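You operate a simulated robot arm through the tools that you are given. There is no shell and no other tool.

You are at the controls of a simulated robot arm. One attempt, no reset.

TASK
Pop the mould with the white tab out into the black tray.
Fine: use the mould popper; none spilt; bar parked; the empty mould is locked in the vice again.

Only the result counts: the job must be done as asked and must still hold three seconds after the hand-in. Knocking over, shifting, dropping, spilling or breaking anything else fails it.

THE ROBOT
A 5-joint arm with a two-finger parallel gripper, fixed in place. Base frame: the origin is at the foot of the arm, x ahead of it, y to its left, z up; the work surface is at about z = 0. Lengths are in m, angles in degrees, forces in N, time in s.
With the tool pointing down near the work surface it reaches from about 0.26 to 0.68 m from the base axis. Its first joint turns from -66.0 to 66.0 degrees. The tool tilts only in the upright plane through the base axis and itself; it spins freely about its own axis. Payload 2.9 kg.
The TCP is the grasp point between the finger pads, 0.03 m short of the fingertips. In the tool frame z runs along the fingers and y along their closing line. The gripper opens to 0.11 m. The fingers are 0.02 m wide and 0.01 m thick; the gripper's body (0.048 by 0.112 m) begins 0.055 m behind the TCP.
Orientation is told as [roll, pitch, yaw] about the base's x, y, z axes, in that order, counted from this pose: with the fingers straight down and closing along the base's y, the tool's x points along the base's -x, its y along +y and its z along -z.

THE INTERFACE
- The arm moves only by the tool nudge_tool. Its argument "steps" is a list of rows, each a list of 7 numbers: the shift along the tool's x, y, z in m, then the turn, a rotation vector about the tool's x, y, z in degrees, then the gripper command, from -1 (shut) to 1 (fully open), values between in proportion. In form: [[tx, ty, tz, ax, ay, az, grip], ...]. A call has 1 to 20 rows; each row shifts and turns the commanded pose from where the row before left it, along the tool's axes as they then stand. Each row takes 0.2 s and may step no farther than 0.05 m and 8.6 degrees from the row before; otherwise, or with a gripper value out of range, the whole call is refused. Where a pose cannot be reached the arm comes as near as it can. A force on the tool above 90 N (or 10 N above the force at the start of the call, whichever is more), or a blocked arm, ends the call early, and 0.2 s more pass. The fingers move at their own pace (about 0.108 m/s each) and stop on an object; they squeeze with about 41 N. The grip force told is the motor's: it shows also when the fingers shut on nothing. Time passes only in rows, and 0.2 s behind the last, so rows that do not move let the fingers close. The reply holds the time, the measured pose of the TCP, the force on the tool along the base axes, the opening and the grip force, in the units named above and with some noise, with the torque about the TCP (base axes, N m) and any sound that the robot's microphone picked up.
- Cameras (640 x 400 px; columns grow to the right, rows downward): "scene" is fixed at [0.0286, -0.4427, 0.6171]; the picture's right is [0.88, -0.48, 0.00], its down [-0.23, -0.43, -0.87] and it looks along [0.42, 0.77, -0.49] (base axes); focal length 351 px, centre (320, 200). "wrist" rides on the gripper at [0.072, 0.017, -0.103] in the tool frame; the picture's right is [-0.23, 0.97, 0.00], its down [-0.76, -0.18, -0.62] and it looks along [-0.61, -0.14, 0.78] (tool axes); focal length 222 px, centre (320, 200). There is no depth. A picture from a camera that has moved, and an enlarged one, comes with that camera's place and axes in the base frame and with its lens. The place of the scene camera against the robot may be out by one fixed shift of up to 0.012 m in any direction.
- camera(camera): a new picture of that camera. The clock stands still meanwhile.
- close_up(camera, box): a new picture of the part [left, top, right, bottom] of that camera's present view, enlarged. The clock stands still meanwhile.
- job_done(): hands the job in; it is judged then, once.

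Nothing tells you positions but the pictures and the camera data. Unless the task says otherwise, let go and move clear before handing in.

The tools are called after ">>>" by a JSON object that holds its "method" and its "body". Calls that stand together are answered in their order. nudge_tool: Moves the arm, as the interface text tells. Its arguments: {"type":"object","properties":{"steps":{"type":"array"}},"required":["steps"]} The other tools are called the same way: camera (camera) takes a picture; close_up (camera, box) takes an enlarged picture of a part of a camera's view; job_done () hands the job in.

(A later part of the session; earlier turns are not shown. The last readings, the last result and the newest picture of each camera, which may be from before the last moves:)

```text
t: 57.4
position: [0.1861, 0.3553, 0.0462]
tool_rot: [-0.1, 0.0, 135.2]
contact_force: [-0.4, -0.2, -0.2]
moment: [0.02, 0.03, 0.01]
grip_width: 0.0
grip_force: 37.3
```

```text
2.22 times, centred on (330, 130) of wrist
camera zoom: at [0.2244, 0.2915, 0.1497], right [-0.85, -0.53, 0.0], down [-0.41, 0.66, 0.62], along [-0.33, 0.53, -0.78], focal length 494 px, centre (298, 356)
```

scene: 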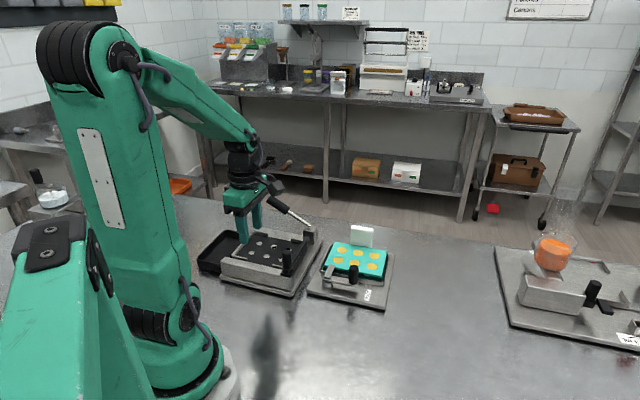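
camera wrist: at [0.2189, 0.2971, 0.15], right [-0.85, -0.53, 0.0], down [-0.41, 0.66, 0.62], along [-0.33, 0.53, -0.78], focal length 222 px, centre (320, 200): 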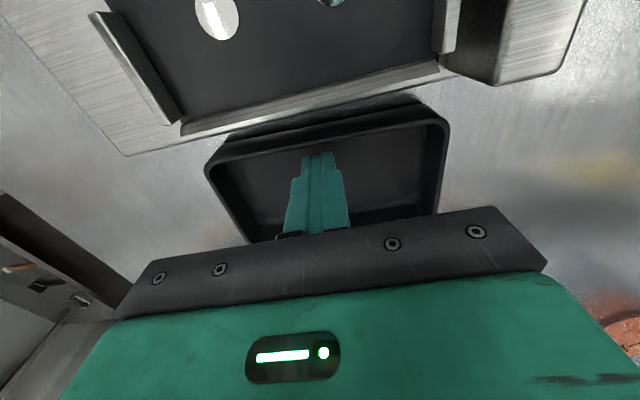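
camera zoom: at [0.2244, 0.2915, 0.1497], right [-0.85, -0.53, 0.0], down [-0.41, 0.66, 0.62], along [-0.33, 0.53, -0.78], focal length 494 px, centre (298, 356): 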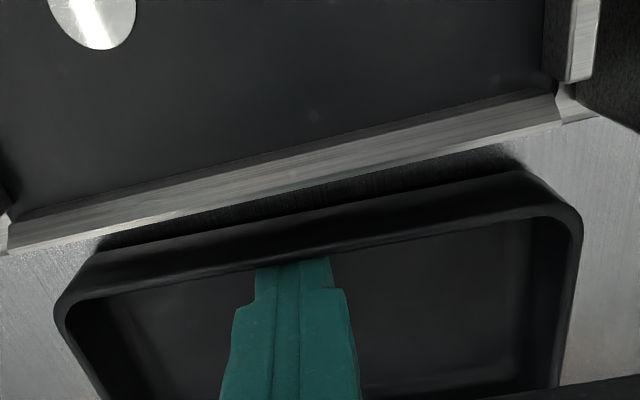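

The fingertips are at the wall now. Pushing a few more millimetres, then comparing the tray with the original crop.

>>> {"method": "nudge_tool", "body": {"steps": [[0.002, 0, 0, 0, 0, 0, -1], [0.002, 0, 0, 0, 0, 0, -1], [0, 0, 0, 0, 0, 0, -1]]}}

>>> {"method": "close_up", "body": {"camera": "wrist", "box": [190, 40, 470, 220]}}

>>> {"method": "close_up", "body": {"camera": "scene", "box": [190, 185, 330, 305]}}

```text
t: 58.2
position: [0.1881, 0.3518, 0.0465]
tool_rot: [-0.1, 0.0, 134.9]
contact_force: [0.4, -1.0, 0.5]
moment: [-0.03, -0.01, 0.03]
grip_width: 0.0
grip_force: 38.0
```

```text
2.22 times, centred on (330, 130) of wrist
camera zoom: at [0.2267, 0.2877, 0.1497], right [-0.85, -0.53, 0.0], down [-0.41, 0.66, 0.62], along [-0.33, 0.53, -0.78], focal length 494 px, centre (298, 356)
```

zoom: 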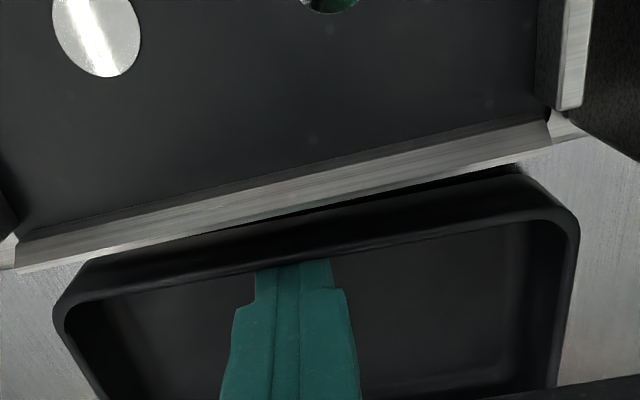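

```text
3.33 times, centred on (260, 245) of scene
camera zoom: at [0.0286, -0.4427, 0.6171], right [0.88, -0.48, 0.0], down [-0.23, -0.43, -0.87], along [0.42, 0.77, -0.49], focal length 1169 px, centre (520, 50)
```

zoom: 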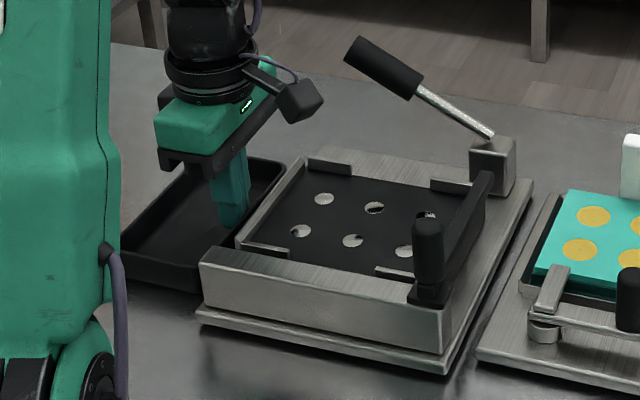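

The tray's right corner is back where it was in the first pictures. I'll back off the wall, lift out, and check the whole layout against the original.

>>> {"method": "nudge_tool", "body": {"steps": [[-0.006, 0, 0, 0, 0, 0, -1], [0, 0, -0.03, 0, 0, 0, -1], [0, 0, -0.05, 0, 0, 0, -1], [0, 0, -0.05, 0, 0, 0, -1], [0, 0, -0.05, 0, 0, 0, -1], [0.0415, -0.008, -0.02, 0, 0, 0, -1], [0.0415, -0.008, 0, 0, 0, 0, -1], [0.0415, -0.008, 0, 0, 0, 0, -1], [0.0415, -0.008, 0, 0, 0, 0, 0], [0.0415, -0.008, 0, 0, 0, 0, 1], [0.0415, -0.008, 0, 0, 0, 0, 1], [0, 0, 0, 0, 0, 0, 1]]}}

>>> {"method": "close_up", "body": {"camera": "scene", "box": [190, 180, 410, 318]}}

>>> {"method": "close_up", "body": {"camera": "scene", "box": [190, 185, 330, 305]}}

>>> {"method": "camera", "body": {"camera": "wrist"}}

```text
t: 60.8
position: [0.3934, 0.2131, 0.2482]
tool_rot: [-0.1, 0.0, 135.1]
contact_force: [0.4, 0.0, -0.5]
moment: [0.02, 0.01, -0.03]
grip_width: 0.1101
grip_force: 0.0
```

```text
2.90 times, centred on (300, 249) of scene
camera zoom: at [0.0286, -0.4427, 0.6171], right [0.88, -0.48, 0.0], down [-0.23, -0.43, -0.87], along [0.42, 0.77, -0.49], focal length 1016 px, centre (378, 58)
```

zoom: 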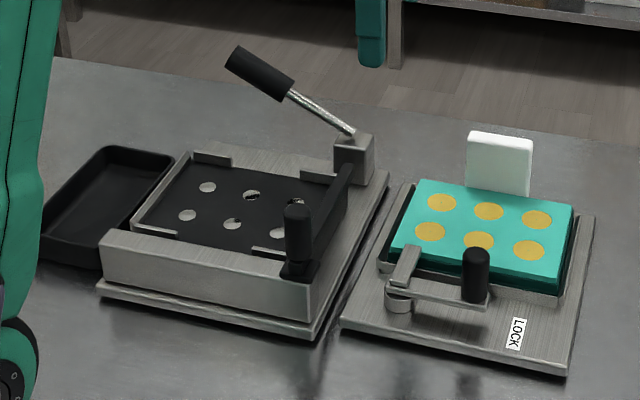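

```text
3.33 times, centred on (260, 245) of scene
camera zoom: at [0.0286, -0.4427, 0.6171], right [0.88, -0.48, 0.0], down [-0.23, -0.43, -0.87], along [0.42, 0.77, -0.49], focal length 1169 px, centre (520, 50)
```

zoom: 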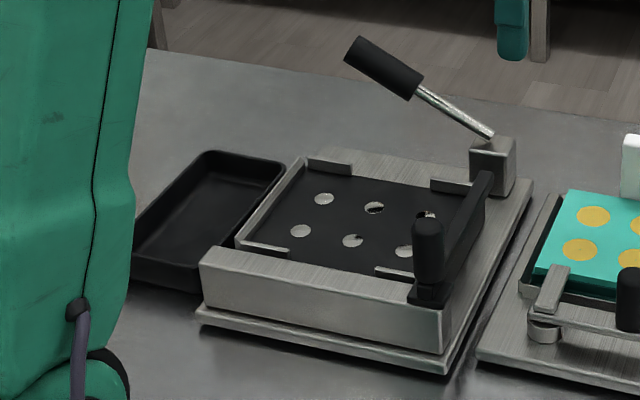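

```text
taken
camera wrist: at [0.4325, 0.1495, 0.3521], right [-0.85, -0.53, 0.0], down [-0.41, 0.66, 0.62], along [-0.33, 0.53, -0.78], focal length 222 px, centre (320, 200)
```

wrist: 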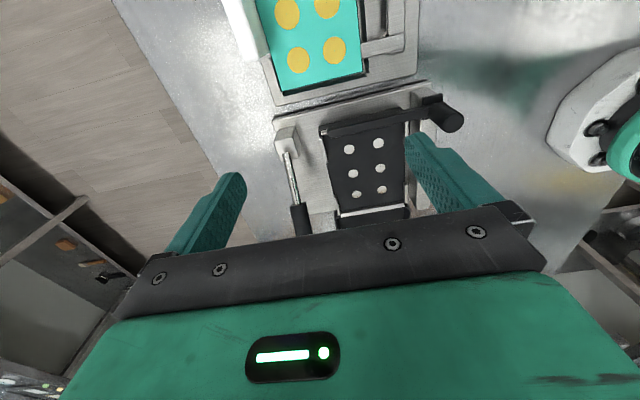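

Everything now matches the first picture to about a pixel. Next I'll unlock again, this time stopping short of the lever's stop. Moving over the knob.

>>> {"method": "nudge_tool", "body": {"steps": [[0.0244, 0.0252, 0, 0, 0, 0, 0.09], [0.0244, 0.0252, 0, 0, 0, 0, 0.09], [0.0244, 0.0252, 0, 0, 0, 0, 0.09], [0.0242, 0.0252, 0.015, 0, 0, 0, 0.09], [0, 0, 0.045, 0, 0, 0, 0.09], [0, 0, 0.045, 0, 0, 0, 0.09], [0, 0, 0, 0, 0, 0, 0.09]]}}

>>> {"method": "camera", "body": {"camera": "wrist"}}

>>> {"method": "close_up", "body": {"camera": "wrist", "box": [240, 60, 400, 200]}}

```text
t: 62.4
position: [0.3935, 0.0727, 0.1423]
tool_rot: [0.0, 0.0, 134.9]
contact_force: [-0.6, 0.4, -0.1]
moment: [-0.03, 0.0, 0.01]
grip_width: 0.06
grip_force: 0.0
```

```text
taken
camera wrist: at [0.4312, 0.0098, 0.2465], right [-0.85, -0.53, 0.0], down [-0.41, 0.66, 0.62], along [-0.33, 0.53, -0.78], focal length 222 px, centre (320, 200)
```

wrist: 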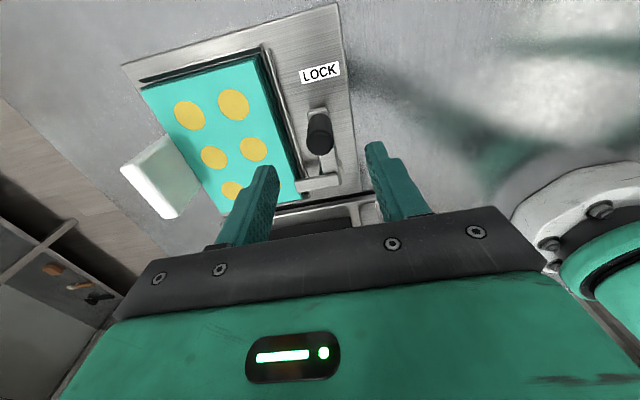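

```text
2.86 times, centred on (320, 130) of wrist
camera zoom: at [0.4312, 0.0098, 0.2465], right [-0.85, -0.53, 0.0], down [-0.41, 0.66, 0.62], along [-0.33, 0.53, -0.78], focal length 635 px, centre (320, 400)
```

zoom: 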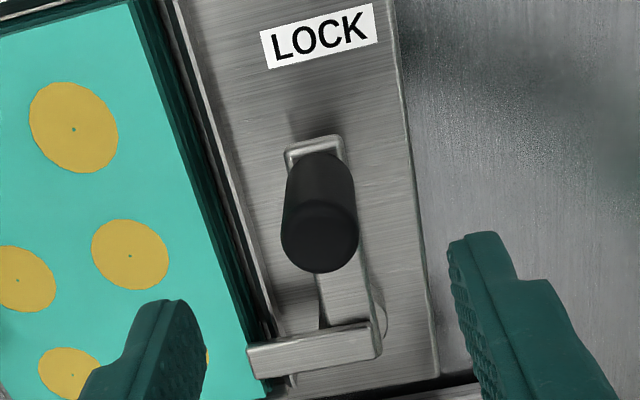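

The knob sits right under the TCP at about (0.392, 0.073). Descending and gripping it.

>>> {"method": "nudge_tool", "body": {"steps": [[0, 0, 0.0325, 0, 0, 0, 0.09], [0, 0, 0.032, 0, 0, 0, 0.09], [0, 0, 0, 0, 0, 0, -0.3], [0, 0, 0, 0, 0, 0, -0.6], [0, 0, 0, 0, 0, 0, -1], [0, 0, 0, 0, 0, 0, -1]]}}

```text
t: 63.8
position: [0.3925, 0.0739, 0.0769]
tool_rot: [0.2, 0.1, 135.0]
contact_force: [-2.6, -5.4, 0.2]
moment: [0.43, -0.48, 0.1]
grip_width: 0.0214
grip_force: 40.4
```

Gripped. Swinging the lever clockwise 30° first, then checking that the vice stays put.

>>> {"method": "nudge_tool", "body": {"steps": [[-0.0005, 0.0082, 0, 0, 0, 7.5, -1], [-0.0005, 0.0082, 0, 0, 0, 7.5, -1], [-0.0005, 0.0082, 0, 0, 0, 7.5, -1], [-0.0005, 0.0082, 0, 0, 0, 7.5, -1], [0, 0, 0, 0, 0, 0, -1]]}}

>>> {"method": "close_up", "body": {"camera": "scene", "box": [310, 215, 400, 315]}}

```text
t: 65.0
position: [0.3654, 0.0567, 0.0757]
tool_rot: [0.0, 0.0, 105.1]
contact_force: [-7.9, 23.0, 18.2]
moment: [0.11, 0.86, 0.01]
grip_width: 0.0213
grip_force: 40.5
```

```text
4.00 times, centred on (355, 265) of scene
camera zoom: at [0.0285, -0.4426, 0.6171], right [0.88, -0.48, 0.0], down [-0.23, -0.43, -0.87], along [0.42, 0.77, -0.49], focal length 1402 px, centre (180, -60)
```

zoom: 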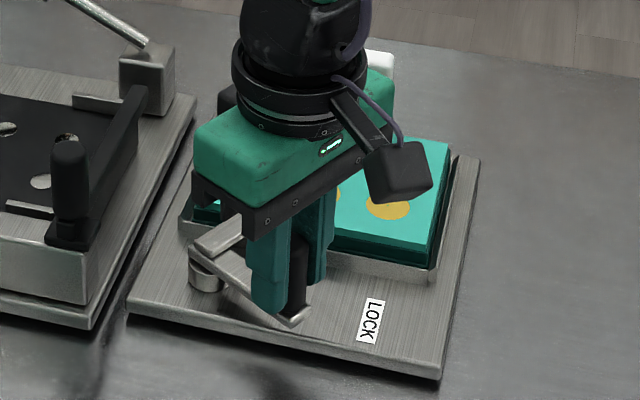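

The vice hasn't moved, but the radial load shows I'm about 2 mm outside the true arc. Correcting inward and continuing to about 52°.

>>> {"method": "nudge_tool", "body": {"steps": [[-0.0022, 0.0076, 0, 0, 0, 7.5, -1], [-0.001, 0.0076, 0, 0, 0, 7.5, -1], [0, 0, 0, 0, 0, 0, -1]]}}

>>> {"method": "close_up", "body": {"camera": "scene", "box": [310, 215, 400, 315]}}

```text
t: 65.8
position: [0.3486, 0.0544, 0.0748]
tool_rot: [-0.1, -0.1, 89.9]
contact_force: [0.8, -22.4, 21.0]
moment: [-0.18, 0.72, -0.01]
grip_width: 0.0218
grip_force: 41.0
```

```text
4.00 times, centred on (355, 265) of scene
camera zoom: at [0.0285, -0.4427, 0.6171], right [0.88, -0.48, 0.0], down [-0.23, -0.43, -0.87], along [0.42, 0.77, -0.49], focal length 1402 px, centre (180, -60)
```

zoom: 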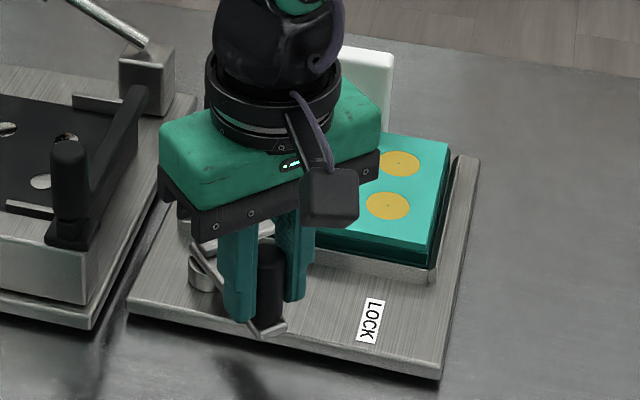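

The vice is still fixed. I'll relax the radial and vertical load slightly and do the last 7.5°.

>>> {"method": "nudge_tool", "body": {"steps": [[0.0012, 0.0, -0.0015, 0, 0, 0, -1], [-0.0004, 0.0079, 0, 0, 0, 7.5, -1], [0, 0, 0, 0, 0, 0, -1]]}}

>>> {"method": "close_up", "body": {"camera": "scene", "box": [310, 215, 400, 315]}}

>>> {"method": "camera", "body": {"camera": "wrist"}}

```text
t: 66.6
position: [0.3384, 0.0575, 0.0773]
tool_rot: [0.3, 0.1, 82.6]
contact_force: [-2.5, 0.3, -0.2]
moment: [-1.1, -0.55, 0.1]
grip_width: 0.0212
grip_force: 40.9
```

```text
4.00 times, centred on (355, 265) of scene
camera zoom: at [0.0286, -0.4426, 0.6172], right [0.88, -0.48, 0.0], down [-0.23, -0.43, -0.87], along [0.42, 0.77, -0.49], focal length 1402 px, centre (180, -60)
```

zoom: 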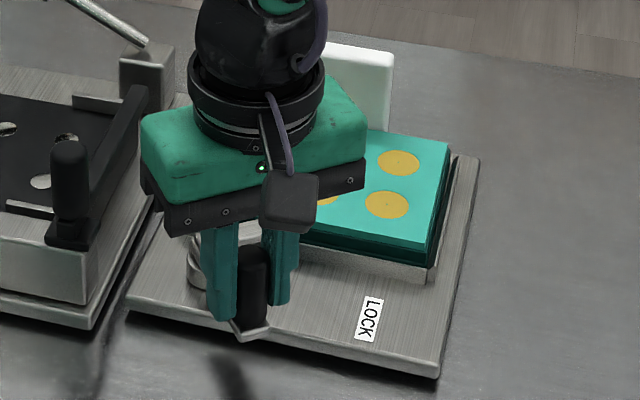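

```text
taken
camera wrist: at [0.3124, -0.0121, 0.1806], right [-0.94, 0.35, 0.0], down [0.28, 0.73, 0.62], along [0.22, 0.58, -0.78], focal length 222 px, centre (320, 200)
```

wrist: 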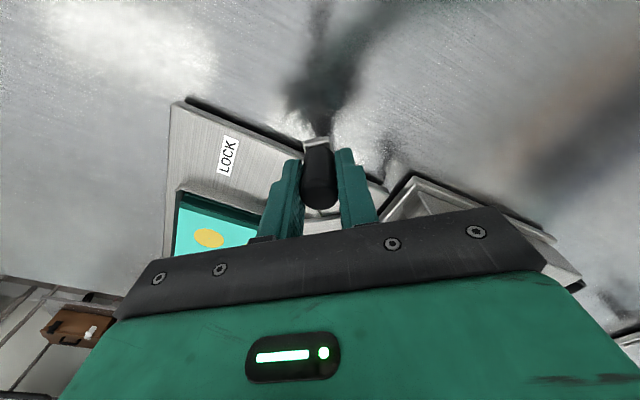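

The lever is about 52° open and the vice is still in place. Releasing the knob and lifting to check that the clamp finger clears the mould.

>>> {"method": "nudge_tool", "body": {"steps": [[0, 0, 0, 0, 0, 0, -0.4], [0, 0, 0, 0, 0, 0, -0.25], [0, 0, -0.03, 0, 0, 0, -0.25], [0, 0, -0.05, 0, 0, 0, -0.25], [0, 0, -0.05, 0, 0, 0, 0.3], [0, 0, 0, 0, 0, 7.5, 1], [0, 0, 0, 0, 0, 7.5, 1], [0, 0, 0, 0, 0, 7.5, 1], [0, 0, 0, 0, 0, 7.5, 1], [0, 0, 0, 0, 0, 7.5, 1], [0, 0, 0, 0, 0, 0, 1]]}}

>>> {"method": "camera", "body": {"camera": "wrist"}}

>>> {"method": "close_up", "body": {"camera": "wrist", "box": [230, 85, 400, 235]}}

>>> {"method": "close_up", "body": {"camera": "scene", "box": [310, 215, 400, 315]}}

```text
t: 69.0
position: [0.3411, 0.0552, 0.2079]
tool_rot: [0.0, 0.0, 44.9]
contact_force: [0.2, -0.2, -0.5]
moment: [-0.01, -0.01, 0.0]
grip_width: 0.1101
grip_force: 0.1
```

```text
taken
camera wrist: at [0.2768, 0.0157, 0.3122], right [-0.53, 0.85, 0.0], down [0.66, 0.41, 0.62], along [0.53, 0.33, -0.78], focal length 222 px, centre (320, 200)
```

wrist: 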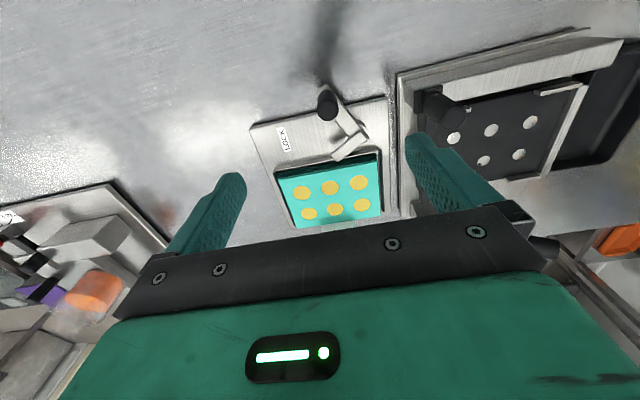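

```text
2.67 times, centred on (315, 160) of wrist
camera zoom: at [0.2768, 0.0157, 0.3122], right [-0.53, 0.85, 0.0], down [0.66, 0.41, 0.62], along [0.53, 0.33, -0.78], focal length 592 px, centre (333, 307)
```

zoom: 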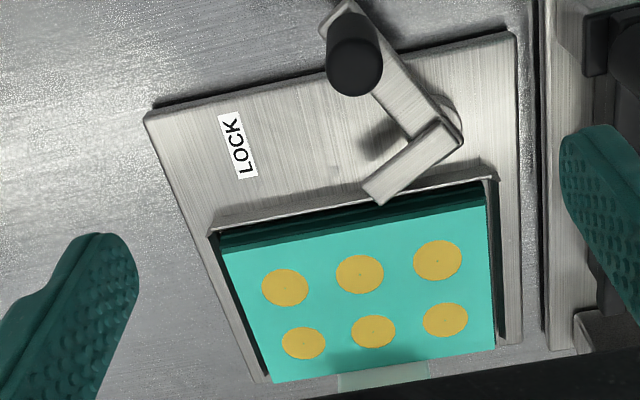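

```text
4.00 times, centred on (355, 265) of scene
camera zoom: at [0.0286, -0.4427, 0.6171], right [0.88, -0.48, 0.0], down [-0.23, -0.43, -0.87], along [0.42, 0.77, -0.49], focal length 1402 px, centre (180, -60)
```

zoom: 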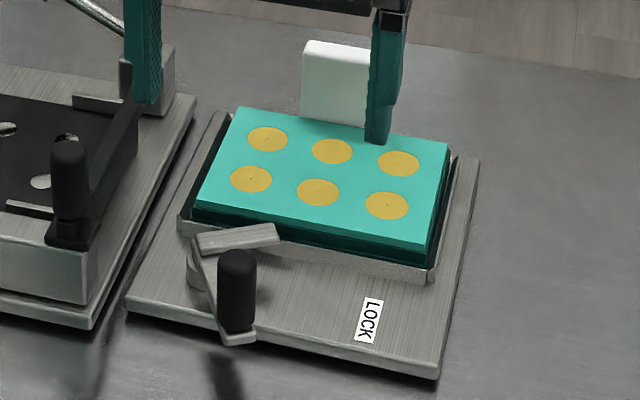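

The clamp finger is clear of the mould by roughly 7 mm and the vice is steady. The mould centre is at about (0.449, 0.1455). Moving above the tab with the gripper aligned.

>>> {"method": "nudge_tool", "body": {"steps": [[-0.0407, -0.0027, 0, 0, 0, 0, 0.5], [-0.0407, -0.0027, 0, 0, 0, 0, 0.5], [-0.0407, -0.0027, 0, 0, 0, 0, 0.5], [-0.0407, -0.0027, 0, 0, 0, 0, 0.5], [-0.0406, -0.0026, 0, 0, 0, 0, 0.5], [0, 0, 0, 0, 0, -7.44, 0.5], [0, 0, 0, 0, 0, -7.44, 0.5], [0, 0, 0, 0, 0, -7.44, 0.5], [0, 0, 0, 0, 0, -7.44, 0.5], [0, 0, 0, 0, 0, -7.44, 0.5], [0, 0, 0, 0, 0, -7.44, 0.5], [0, 0, 0, 0, 0, -7.44, 0.2], [0, 0, 0, 0, 0, -7.44, 0], [0, 0, 0, 0, 0, -7.44, 0], [0, 0, 0, 0, 0, -7.44, 0], [0, 0, 0, 0, 0, -7.44, 0], [0, 0, 0, 0, 0, -7.44, 0], [0, 0, 0, 0, 0, 0, 0]]}}

>>> {"method": "camera", "body": {"camera": "wrist"}}

>>> {"method": "close_up", "body": {"camera": "wrist", "box": [230, 40, 430, 200]}}

```text
t: 72.8
position: [0.4934, 0.1907, 0.2083]
tool_rot: [0.0, 0.0, 134.5]
contact_force: [-0.4, -0.6, -0.1]
moment: [-0.01, -0.03, -0.01]
grip_width: 0.055
grip_force: 0.0
```

```text
taken
camera wrist: at [0.5309, 0.1268, 0.312], right [-0.85, -0.52, 0.0], down [-0.41, 0.67, 0.62], along [-0.32, 0.53, -0.78], focal length 222 px, centre (320, 200)
```

wrist: 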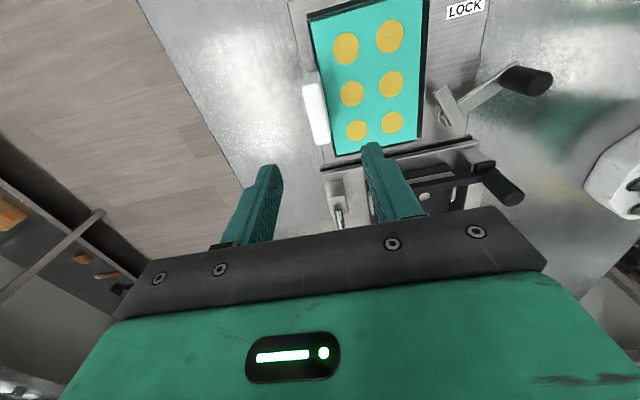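

```text
2.50 times, centred on (330, 120) of wrist
camera zoom: at [0.5309, 0.1268, 0.312], right [-0.85, -0.52, 0.0], down [-0.41, 0.67, 0.62], along [-0.32, 0.53, -0.78], focal length 555 px, centre (295, 400)
```

zoom: 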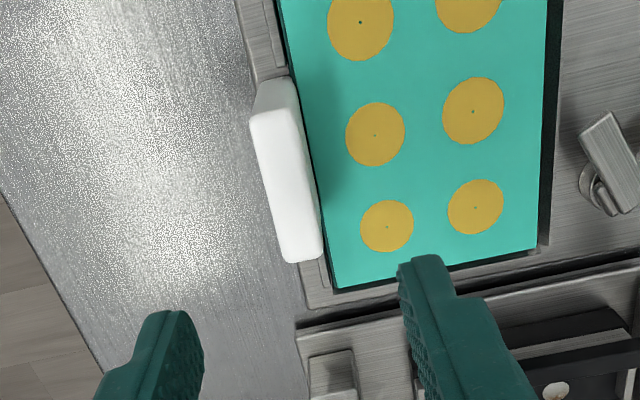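

The tab is aligned across its thickness but about 6 mm off along its length. I'll correct that, descend, and grip.

>>> {"method": "nudge_tool", "body": {"steps": [[0.006, 0, 0, 0, 0, 0, 0.0], [0, 0, 0.0325, 0, 0, 0, 0.0], [0, 0, 0.0325, 0, 0, 0, 0.0], [0, 0, 0.0325, 0, 0, 0, 0.0], [0, 0, 0.0325, 0, 0, 0, 0.0], [0, 0, 0, 0, 0, 0, 0.0]]}}

>>> {"method": "camera", "body": {"camera": "wrist"}}

```text
t: 74.2
position: [0.4965, 0.1856, 0.0794]
tool_rot: [0.1, 0.0, 134.3]
contact_force: [-0.3, -0.2, 0.0]
moment: [-0.03, -0.01, -0.01]
grip_width: 0.0552
grip_force: 0.1
```

```text
taken
camera wrist: at [0.5342, 0.1218, 0.1831], right [-0.86, -0.52, 0.0], down [-0.41, 0.67, 0.62], along [-0.32, 0.53, -0.78], focal length 222 px, centre (320, 200)
```

wrist: 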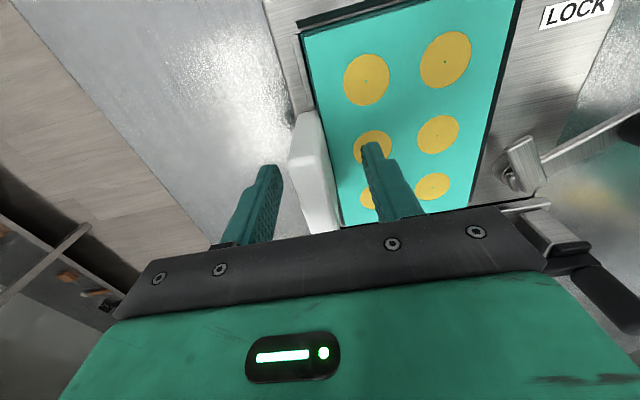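

The tab sits between the fingers. Closing, then a small test lift.

>>> {"method": "nudge_tool", "body": {"steps": [[0, 0, 0.002, 0, 0, 0, -0.5], [0, 0, 0, 0, 0, 0, -0.8], [0, 0, 0, 0, 0, 0, -1], [0, 0, 0, 0, 0, 0, -1]]}}

>>> {"method": "nudge_tool", "body": {"steps": [[0, 0, -0.003, 0, 0, 0, -1], [0, 0, -0.004, 0, 0, 0, -1], [0, 0, -0.004, 0, 0, 0, -1], [0, 0, 0, 0, 0, 0, -1]]}}

>>> {"method": "camera", "body": {"camera": "wrist"}}

>>> {"method": "close_up", "body": {"camera": "scene", "box": [310, 215, 400, 315]}}

```text
t: 75.2
position: [0.4976, 0.1845, 0.077]
tool_rot: [0.1, 0.1, 134.4]
contact_force: [-1.0, 2.8, 3.3]
moment: [-0.11, -0.04, -0.05]
grip_width: 0.0175
grip_force: 41.1
```

```text
t: 76.2
position: [0.4981, 0.1867, 0.0872]
tool_rot: [0.1, 0.0, 134.3]
contact_force: [0.0, 0.6, -1.1]
moment: [0.04, -0.03, -0.03]
grip_width: 0.0174
grip_force: 41.0
```

```text
taken
camera wrist: at [0.5357, 0.1227, 0.1914], right [-0.86, -0.52, 0.0], down [-0.4, 0.67, 0.62], along [-0.32, 0.53, -0.78], focal length 222 px, centre (320, 200)
```

wrist: 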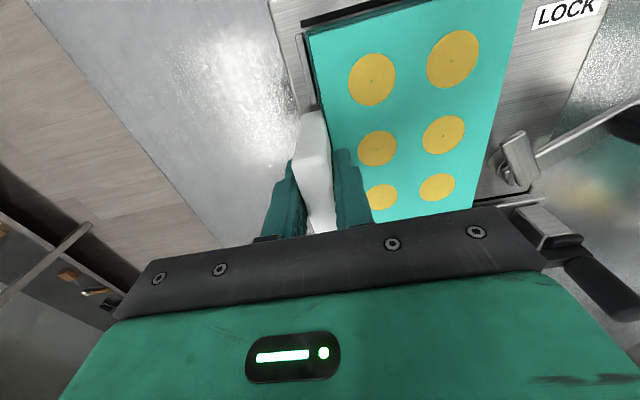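

```text
4.00 times, centred on (355, 265) of scene
camera zoom: at [0.0286, -0.4427, 0.6171], right [0.88, -0.48, 0.0], down [-0.23, -0.43, -0.87], along [0.42, 0.77, -0.49], focal length 1402 px, centre (180, -60)
```

zoom: 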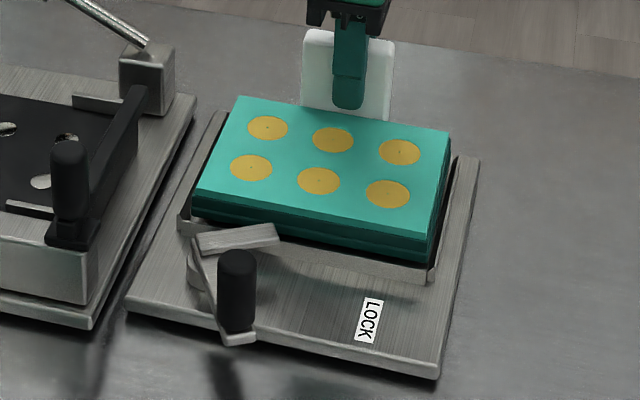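

The mould lifted freely (about 1 N) and the vice stayed put. I'll raise it well clear, straighten it by 0.95°, and carry it over the popper.

>>> {"method": "nudge_tool", "body": {"steps": [[0, 0, -0.02, 0, 0, 0, -1], [0, 0, -0.025, 0, 0, 0, -1], [0, 0, -0.025, 0, 0, 0, -1], [0, 0, -0.025, 0, 0, 0, -1], [0, 0, -0.02, 0, 0, 0, -1], [0, 0, 0, 0, 0, -0.95, -1], [0, 0.02, 0, 0, 0, 0, -1], [0, 0.02, 0, 0, 0, 0, -1], [0, 0, 0, 0, 0, 0, -1]]}}

>>> {"method": "nudge_tool", "body": {"steps": [[-0.02, 0, 0, 0, 0, 0, -1], [-0.0269, 0, 0, 0, 0, 0, -1], [-0.0269, 0, 0, 0, 0, 0, -1], [-0.0269, 0, 0, 0, 0, 0, -1], [-0.0269, 0, 0, 0, 0, 0, -1], [-0.0269, 0, 0, 0, 0, 0, -1], [-0.0269, 0, 0, 0, 0, 0, -1], [-0.02, 0, 0, 0, 0, 0, -1], [-0.0141, 0, 0, 0, 0, 0, -1], [0, 0, 0, 0, 0, 0, -1]]}}

>>> {"method": "camera", "body": {"camera": "wrist"}}

>>> {"method": "camera", "body": {"camera": "scene"}}

>>> {"method": "close_up", "body": {"camera": "scene", "box": [190, 165, 350, 305]}}

```text
t: 78.2
position: [0.4704, 0.1583, 0.2016]
tool_rot: [0.0, 0.1, 135.3]
contact_force: [1.1, -0.6, -1.3]
moment: [0.05, -0.07, -0.01]
grip_width: 0.0173
grip_force: 40.9
```

```text
t: 80.4
position: [0.3163, 0.3101, 0.2038]
tool_rot: [0.0, 0.0, 135.3]
contact_force: [-0.7, -0.4, -0.2]
moment: [0.05, -0.1, 0.0]
grip_width: 0.0174
grip_force: 41.2
```

```text
taken
camera wrist: at [0.3551, 0.2456, 0.3064], right [-0.85, -0.53, 0.0], down [-0.42, 0.66, 0.62], along [-0.33, 0.53, -0.78], focal length 222 px, centre (320, 200)
```

wrist: 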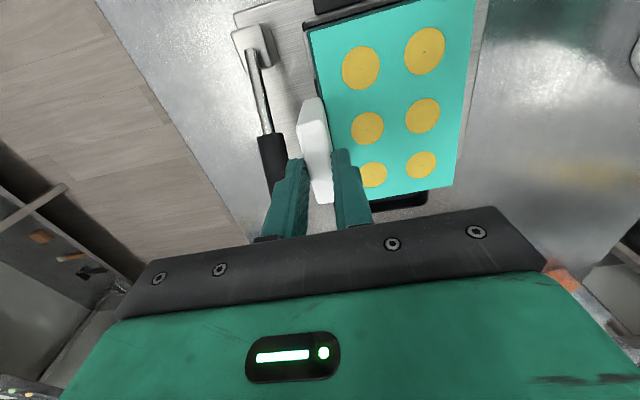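

```text
taken
```

scene: 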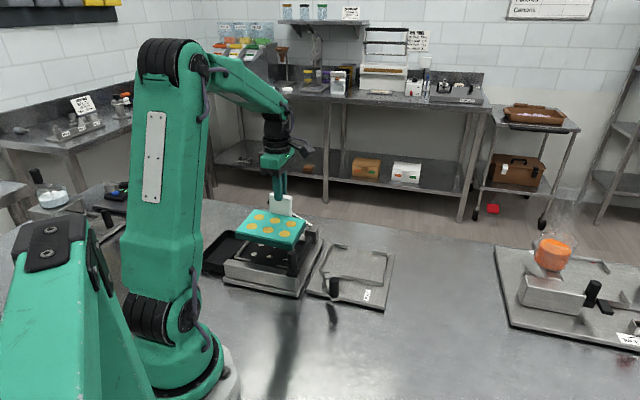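

```text
2.86 times, centred on (270, 235) of scene
camera zoom: at [0.0286, -0.4426, 0.6171], right [0.88, -0.48, 0.0], down [-0.23, -0.43, -0.87], along [0.42, 0.77, -0.49], focal length 1002 px, centre (463, 100)
```

zoom: 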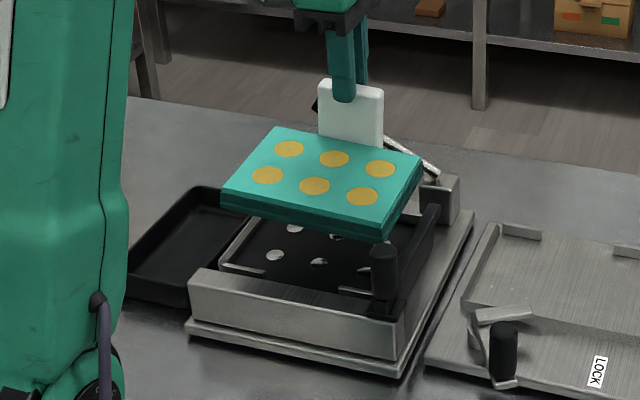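

The mould is over the popper, but the pictures suggest the tab slid a few centimetres down in the fingers during the carry. The clock is stopped, so I'll measure its exact position now before any more time passes.

>>> {"method": "close_up", "body": {"camera": "wrist", "box": [230, 0, 490, 215]}}

>>> {"method": "close_up", "body": {"camera": "scene", "box": [220, 175, 330, 305]}}

>>> {"method": "close_up", "body": {"camera": "wrist", "box": [250, 80, 370, 215]}}

```text
1.86 times, centred on (360, 108) of wrist
camera zoom: at [0.3551, 0.2456, 0.3064], right [-0.85, -0.53, 0.0], down [-0.42, 0.66, 0.62], along [-0.33, 0.53, -0.78], focal length 413 px, centre (246, 372)
```

zoom: 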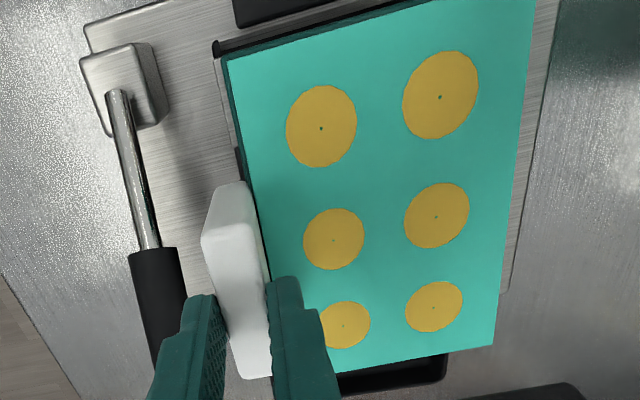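

```text
3.08 times, centred on (275, 240) of scene
camera zoom: at [0.0286, -0.4426, 0.6171], right [0.88, -0.48, 0.0], down [-0.23, -0.43, -0.87], along [0.42, 0.77, -0.49], focal length 1079 px, centre (458, 77)
```

zoom: 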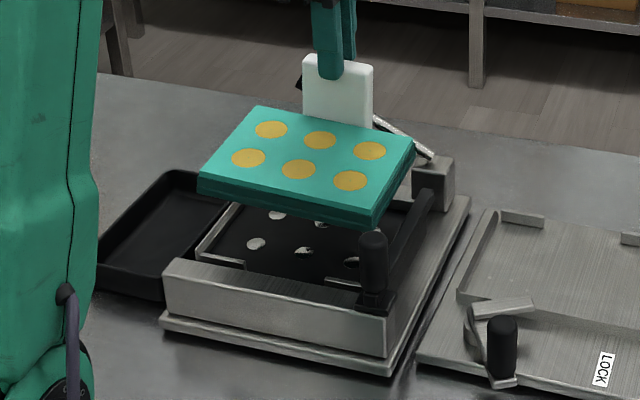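

```text
2.96 times, centred on (310, 148) of wrist
camera zoom: at [0.3551, 0.2456, 0.3064], right [-0.85, -0.53, 0.0], down [-0.42, 0.66, 0.62], along [-0.33, 0.53, -0.78], focal length 658 px, centre (350, 356)
```

zoom: 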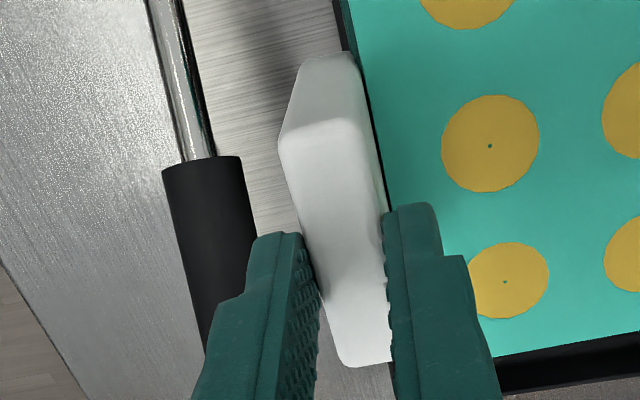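

The tab has slipped about 4 cm, leaving only about 1.4 cm of overlap, and the mould rolls about 3.7° with its right end low. It is otherwise well aligned: yaw 135.3°, about 3 mm short in s. I'll lower it promptly with a 5 mm s-correction.

>>> {"method": "nudge_tool", "body": {"steps": [[-0.005, 0, 0.02, 0, 0, 0, -1], [0, 0, 0.02, 0, 0, 0, -1], [0, 0, 0.012, 0, 0, 0, -1]]}}

>>> {"method": "camera", "body": {"camera": "wrist"}}

>>> {"method": "close_up", "body": {"camera": "scene", "box": [220, 175, 330, 305]}}

>>> {"method": "close_up", "body": {"camera": "wrist", "box": [230, 0, 490, 215]}}

```text
t: 81.2
position: [0.3145, 0.3126, 0.1519]
tool_rot: [-0.1, 0.1, 135.2]
contact_force: [-0.5, 0.4, -1.5]
moment: [0.06, -0.05, 0.02]
grip_width: 0.0174
grip_force: 40.9
```

```text
taken
camera wrist: at [0.3528, 0.2495, 0.2541], right [-0.85, -0.53, 0.0], down [-0.42, 0.66, 0.62], along [-0.33, 0.53, -0.78], focal length 222 px, centre (320, 200)
```

wrist: 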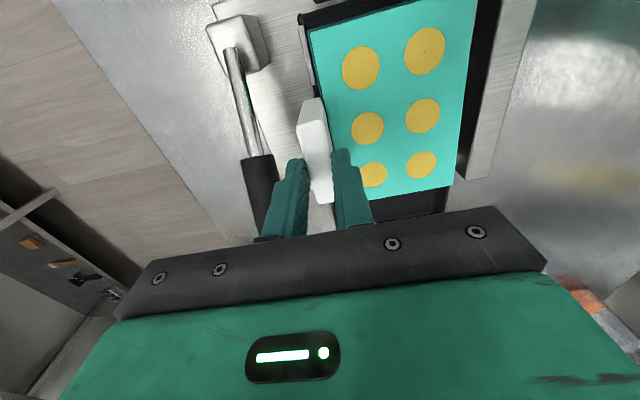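

```text
3.08 times, centred on (275, 240) of scene
camera zoom: at [0.0286, -0.4426, 0.6172], right [0.88, -0.48, 0.0], down [-0.23, -0.43, -0.87], along [0.42, 0.77, -0.49], focal length 1079 px, centre (458, 77)
```

zoom: 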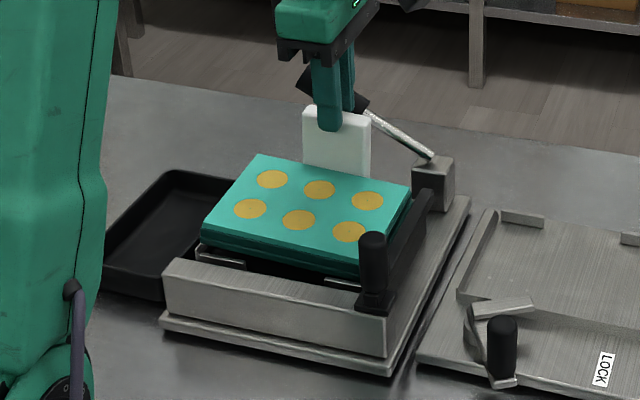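

```text
1.86 times, centred on (360, 108) of wrist
camera zoom: at [0.3528, 0.2495, 0.2541], right [-0.85, -0.53, 0.0], down [-0.42, 0.66, 0.62], along [-0.33, 0.53, -0.78], focal length 413 px, centre (246, 372)
```

zoom: 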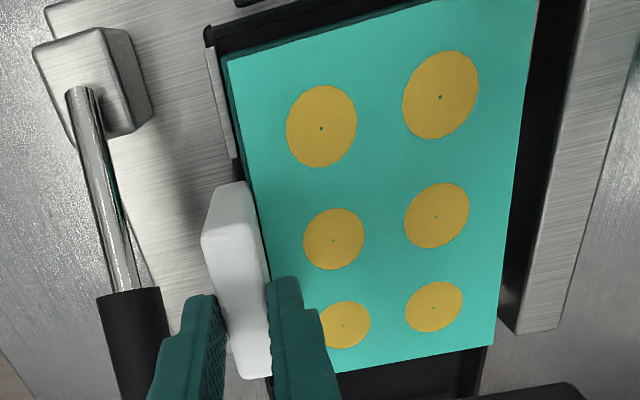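

No further slip — the mould sits in exactly the same place relative to the gripper. It is about 1 cm above the pad and well aligned. Lowering in small steps while watching force.

>>> {"method": "nudge_tool", "body": {"steps": [[0, 0, 0.004, 0, 0, 0, -1], [0, 0, 0.003, 0, 0, 0, -1], [0, 0, 0, 0, 0, 0, -1]]}}

>>> {"method": "close_up", "body": {"camera": "scene", "box": [220, 195, 330, 305]}}

>>> {"method": "close_up", "body": {"camera": "wrist", "box": [230, 0, 490, 215]}}

```text
t: 82.0
position: [0.3124, 0.3121, 0.1438]
tool_rot: [0.0, 0.1, 135.3]
contact_force: [0.5, 0.6, -0.1]
moment: [0.02, 0.02, 0.04]
grip_width: 0.0172
grip_force: 41.1
```

```text
3.64 times, centred on (275, 250) of scene
camera zoom: at [0.0286, -0.4427, 0.6171], right [0.88, -0.48, 0.0], down [-0.23, -0.43, -0.87], along [0.42, 0.77, -0.49], focal length 1275 px, centre (484, 18)
```

zoom: 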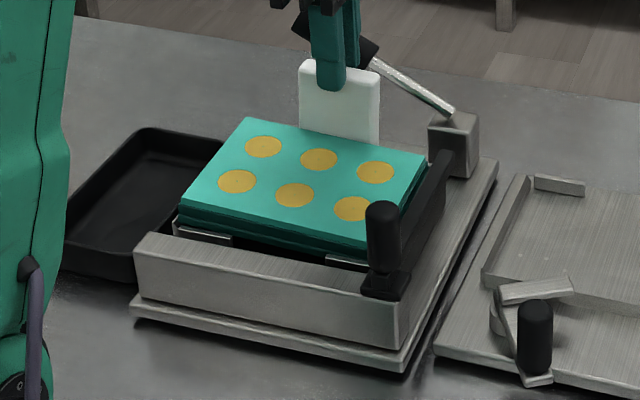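

```text
1.86 times, centred on (360, 108) of wrist
camera zoom: at [0.352, 0.2497, 0.2474], right [-0.85, -0.53, 0.0], down [-0.42, 0.66, 0.62], along [-0.33, 0.53, -0.78], focal length 413 px, centre (246, 372)
```

zoom: 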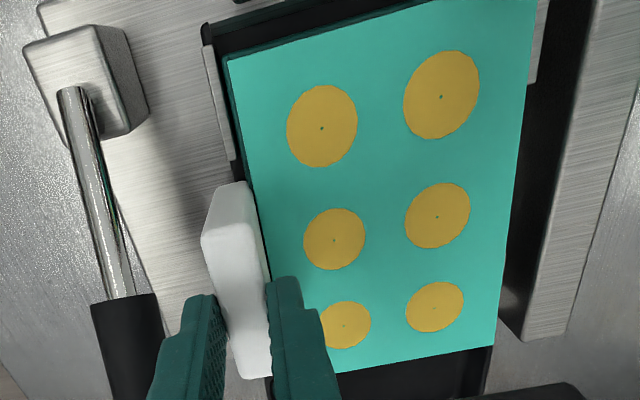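

Still essentially free. Continuing down in 3 mm steps until the pad carries the weight.

>>> {"method": "nudge_tool", "body": {"steps": [[0, 0, 0.003, 0, 0, 0, -1], [0, 0, 0, 0, 0, 0, -1]]}}

>>> {"method": "nudge_tool", "body": {"steps": [[0, 0, 0.003, 0, 0, 0, -1], [0, 0, 0, 0, 0, 0, -1]]}}

>>> {"method": "close_up", "body": {"camera": "wrist", "box": [230, 0, 490, 215]}}

>>> {"method": "close_up", "body": {"camera": "scene", "box": [220, 195, 330, 305]}}

```text
t: 82.6
position: [0.3144, 0.3136, 0.1422]
tool_rot: [-0.3, -0.1, 135.2]
contact_force: [4.3, -4.4, 16.1]
moment: [0.4, 0.55, 0.08]
grip_width: 0.0171
grip_force: 40.9
```

```text
t: 83.2
position: [0.3133, 0.3128, 0.1388]
tool_rot: [-0.3, 0.0, 135.3]
contact_force: [1.8, -0.5, 30.3]
moment: [-0.26, -0.14, 0.06]
grip_width: 0.0171
grip_force: 41.4
```

```text
1.86 times, centred on (360, 108) of wrist
camera zoom: at [0.3529, 0.2501, 0.2427], right [-0.85, -0.53, -0.01], down [-0.42, 0.66, 0.62], along [-0.33, 0.53, -0.78], focal length 413 px, centre (246, 372)
```

zoom: 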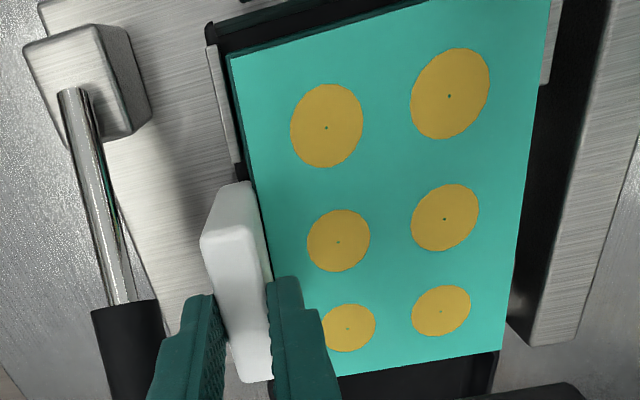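

```text
3.64 times, centred on (275, 250) of scene
camera zoom: at [0.0285, -0.4428, 0.6171], right [0.88, -0.48, 0.0], down [-0.23, -0.43, -0.87], along [0.42, 0.77, -0.49], focal length 1275 px, centre (484, 18)
```

zoom: 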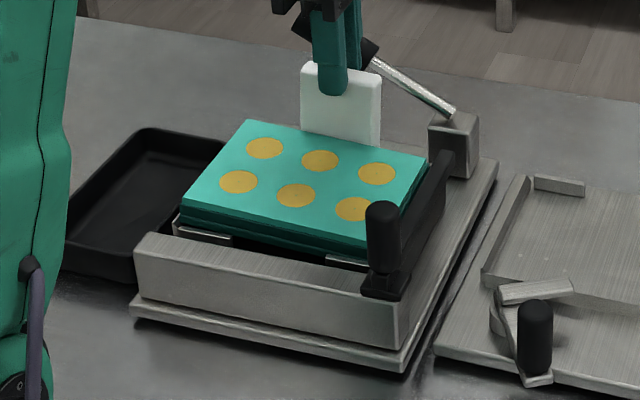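

Force rose to 30 N with the mould still tilted, and the moment suggests the far edge is landing on the far guides. I'll lift 4 mm to unload and look closely at the far guide and mould edge.

>>> {"method": "nudge_tool", "body": {"steps": [[0, 0, -0.006, 0, 0, 0, -1], [0, 0, 0, 0, 0, 0, -1]]}}

>>> {"method": "close_up", "body": {"camera": "wrist", "box": [290, 0, 370, 110]}}

>>> {"method": "close_up", "body": {"camera": "wrist", "box": [340, 0, 500, 215]}}

>>> {"method": "close_up", "body": {"camera": "scene", "box": [225, 225, 315, 290]}}

```text
t: 83.8
position: [0.3127, 0.3128, 0.1412]
tool_rot: [0.2, 0.0, 135.3]
contact_force: [-0.1, -0.1, -0.7]
moment: [0.05, -0.02, -0.01]
grip_width: 0.0173
grip_force: 41.1
```

```text
3.64 times, centred on (330, 55) of wrist
camera zoom: at [0.352, 0.2499, 0.2463], right [-0.85, -0.53, 0.0], down [-0.41, 0.66, 0.62], along [-0.33, 0.53, -0.78], focal length 808 px, centre (284, 727)
```

zoom: 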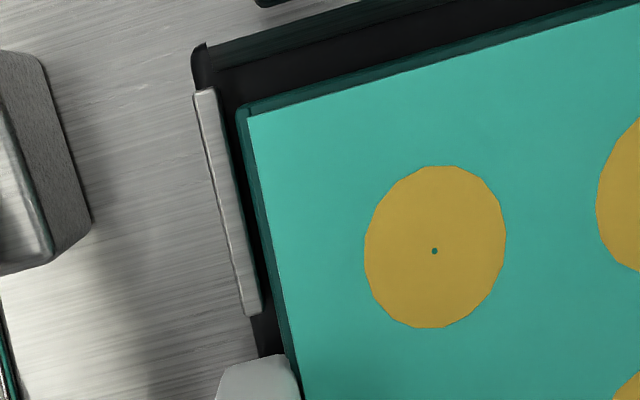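

```text
1.86 times, centred on (420, 108) of wrist
camera zoom: at [0.352, 0.2499, 0.2463], right [-0.85, -0.53, 0.0], down [-0.41, 0.66, 0.62], along [-0.33, 0.53, -0.78], focal length 413 px, centre (134, 372)
```

zoom: 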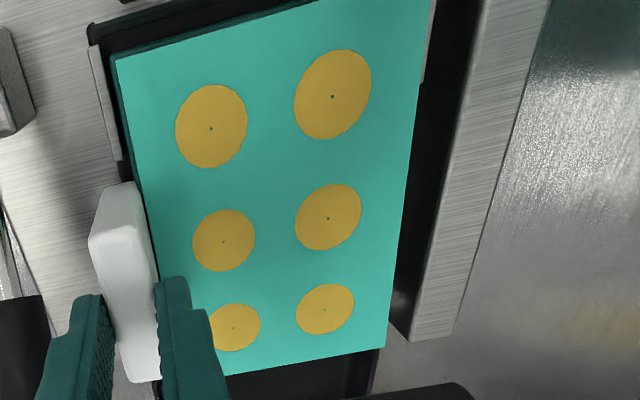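

```text
6.15 times, centred on (270, 258) of scene
camera zoom: at [0.0286, -0.4426, 0.6171], right [0.88, -0.48, 0.0], down [-0.23, -0.43, -0.87], along [0.42, 0.77, -0.49], focal length 2158 px, centre (628, -154)
```

zoom: 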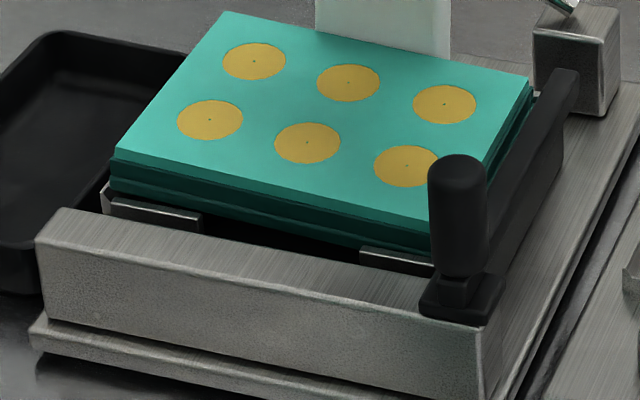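

The far guide has about 3.5 mm clearance, so more likely the raised left end is catching on the left sill. I'll shift 4 mm right (and 1 mm nearer) while lifted, then lower again.

>>> {"method": "nudge_tool", "body": {"steps": [[0.002, 0.0005, 0, 0, 0, 0, -1], [0.0025, 0.0005, 0, 0, 0, 0, -1], [0, 0, 0.003, 0, 0, 0, -1], [0, 0, 0, 0, 0, 0, -1]]}}

>>> {"method": "nudge_tool", "body": {"steps": [[0, 0, 0.003, 0, 0, 0, -1], [0, 0, 0, 0, 0, 0, -1]]}}

>>> {"method": "close_up", "body": {"camera": "wrist", "box": [230, 0, 490, 215]}}

>>> {"method": "close_up", "body": {"camera": "scene", "box": [225, 225, 315, 290]}}

```text
t: 84.8
position: [0.315, 0.3097, 0.1411]
tool_rot: [-0.1, 0.1, 135.4]
contact_force: [0.6, -0.3, -1.2]
moment: [0.03, -0.02, -0.02]
grip_width: 0.0173
grip_force: 41.0
```

```text
t: 85.4
position: [0.316, 0.3094, 0.1389]
tool_rot: [-0.1, 0.0, 135.3]
contact_force: [1.3, 3.7, 4.4]
moment: [-0.14, -0.18, 0.1]
grip_width: 0.0171
grip_force: 40.9
```

```text
1.86 times, centred on (360, 108) of wrist
camera zoom: at [0.3542, 0.2464, 0.2427], right [-0.85, -0.53, 0.0], down [-0.42, 0.66, 0.62], along [-0.33, 0.53, -0.78], focal length 413 px, centre (246, 372)
```

zoom: 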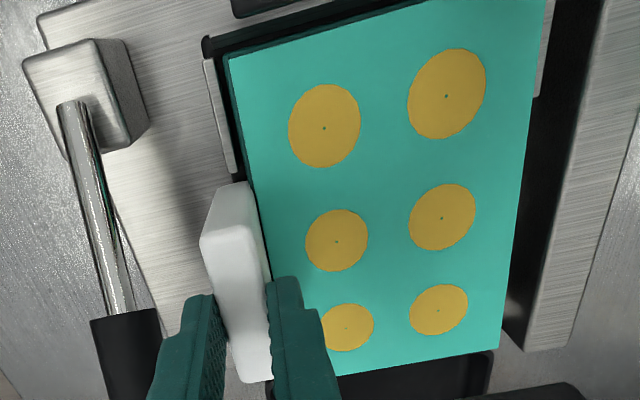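

```text
6.15 times, centred on (270, 258) of scene
camera zoom: at [0.0286, -0.4427, 0.6171], right [0.88, -0.48, 0.0], down [-0.23, -0.43, -0.87], along [0.42, 0.77, -0.49], focal length 2158 px, centre (628, -154)
```

zoom: 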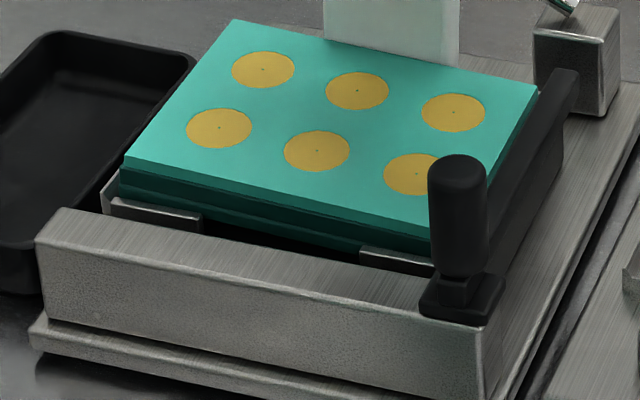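

That helped: at the same height the force is only 4 N instead of 30 N. Continuing down.

>>> {"method": "nudge_tool", "body": {"steps": [[0, 0, 0.003, 0, 0, 0, -1], [0, 0, 0, 0, 0, 0, -1]]}}

>>> {"method": "close_up", "body": {"camera": "wrist", "box": [230, 0, 490, 215]}}

>>> {"method": "close_up", "body": {"camera": "scene", "box": [225, 225, 315, 290]}}

```text
t: 86.0
position: [0.3156, 0.3108, 0.1374]
tool_rot: [-0.3, 0.0, 135.4]
contact_force: [-9.0, 10.7, 22.3]
moment: [-0.31, -0.2, -0.04]
grip_width: 0.0174
grip_force: 41.4
```

```text
1.86 times, centred on (360, 108) of wrist
camera zoom: at [0.3544, 0.2471, 0.2405], right [-0.85, -0.53, 0.0], down [-0.42, 0.66, 0.62], along [-0.33, 0.53, -0.78], focal length 413 px, centre (246, 372)
```

zoom: 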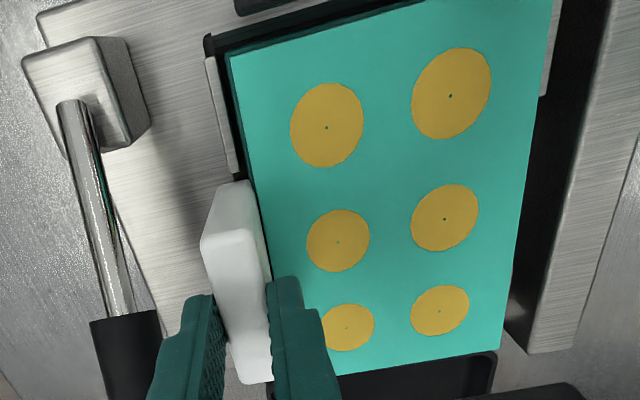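

```text
6.15 times, centred on (270, 258) of scene
camera zoom: at [0.0285, -0.4427, 0.6171], right [0.88, -0.48, 0.0], down [-0.23, -0.43, -0.87], along [0.42, 0.77, -0.49], focal length 2158 px, centre (628, -154)
```

zoom: 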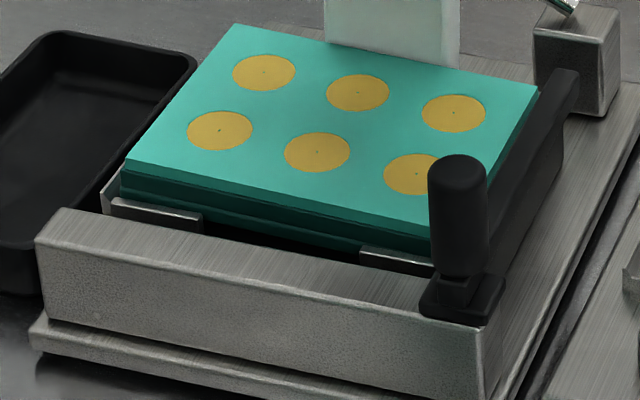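

The mould is levelling out (roll down to about 2°), with some sideways load. I'll relax that 1.5 mm and press another 2 mm.

>>> {"method": "nudge_tool", "body": {"steps": [[-0.0015, 0, 0.001, 0, 0, 0, -1], [0, 0, 0.0015, 0, 0, 0, -1], [0, 0, 0, 0, 0, 0, -1]]}}

>>> {"method": "close_up", "body": {"camera": "scene", "box": [225, 225, 315, 290]}}

```text
t: 86.8
position: [0.315, 0.3094, 0.1316]
tool_rot: [0.0, 0.0, 135.2]
contact_force: [-6.0, 8.8, 19.7]
moment: [-0.39, -0.38, -0.05]
grip_width: 0.0173
grip_force: 41.2
```

```text
6.15 times, centred on (270, 258) of scene
camera zoom: at [0.0285, -0.4427, 0.6171], right [0.88, -0.48, 0.0], down [-0.23, -0.43, -0.87], along [0.42, 0.77, -0.49], focal length 2158 px, centre (628, -154)
```

zoom: 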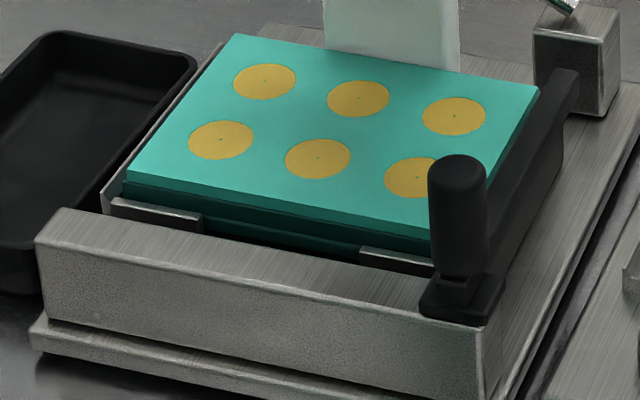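

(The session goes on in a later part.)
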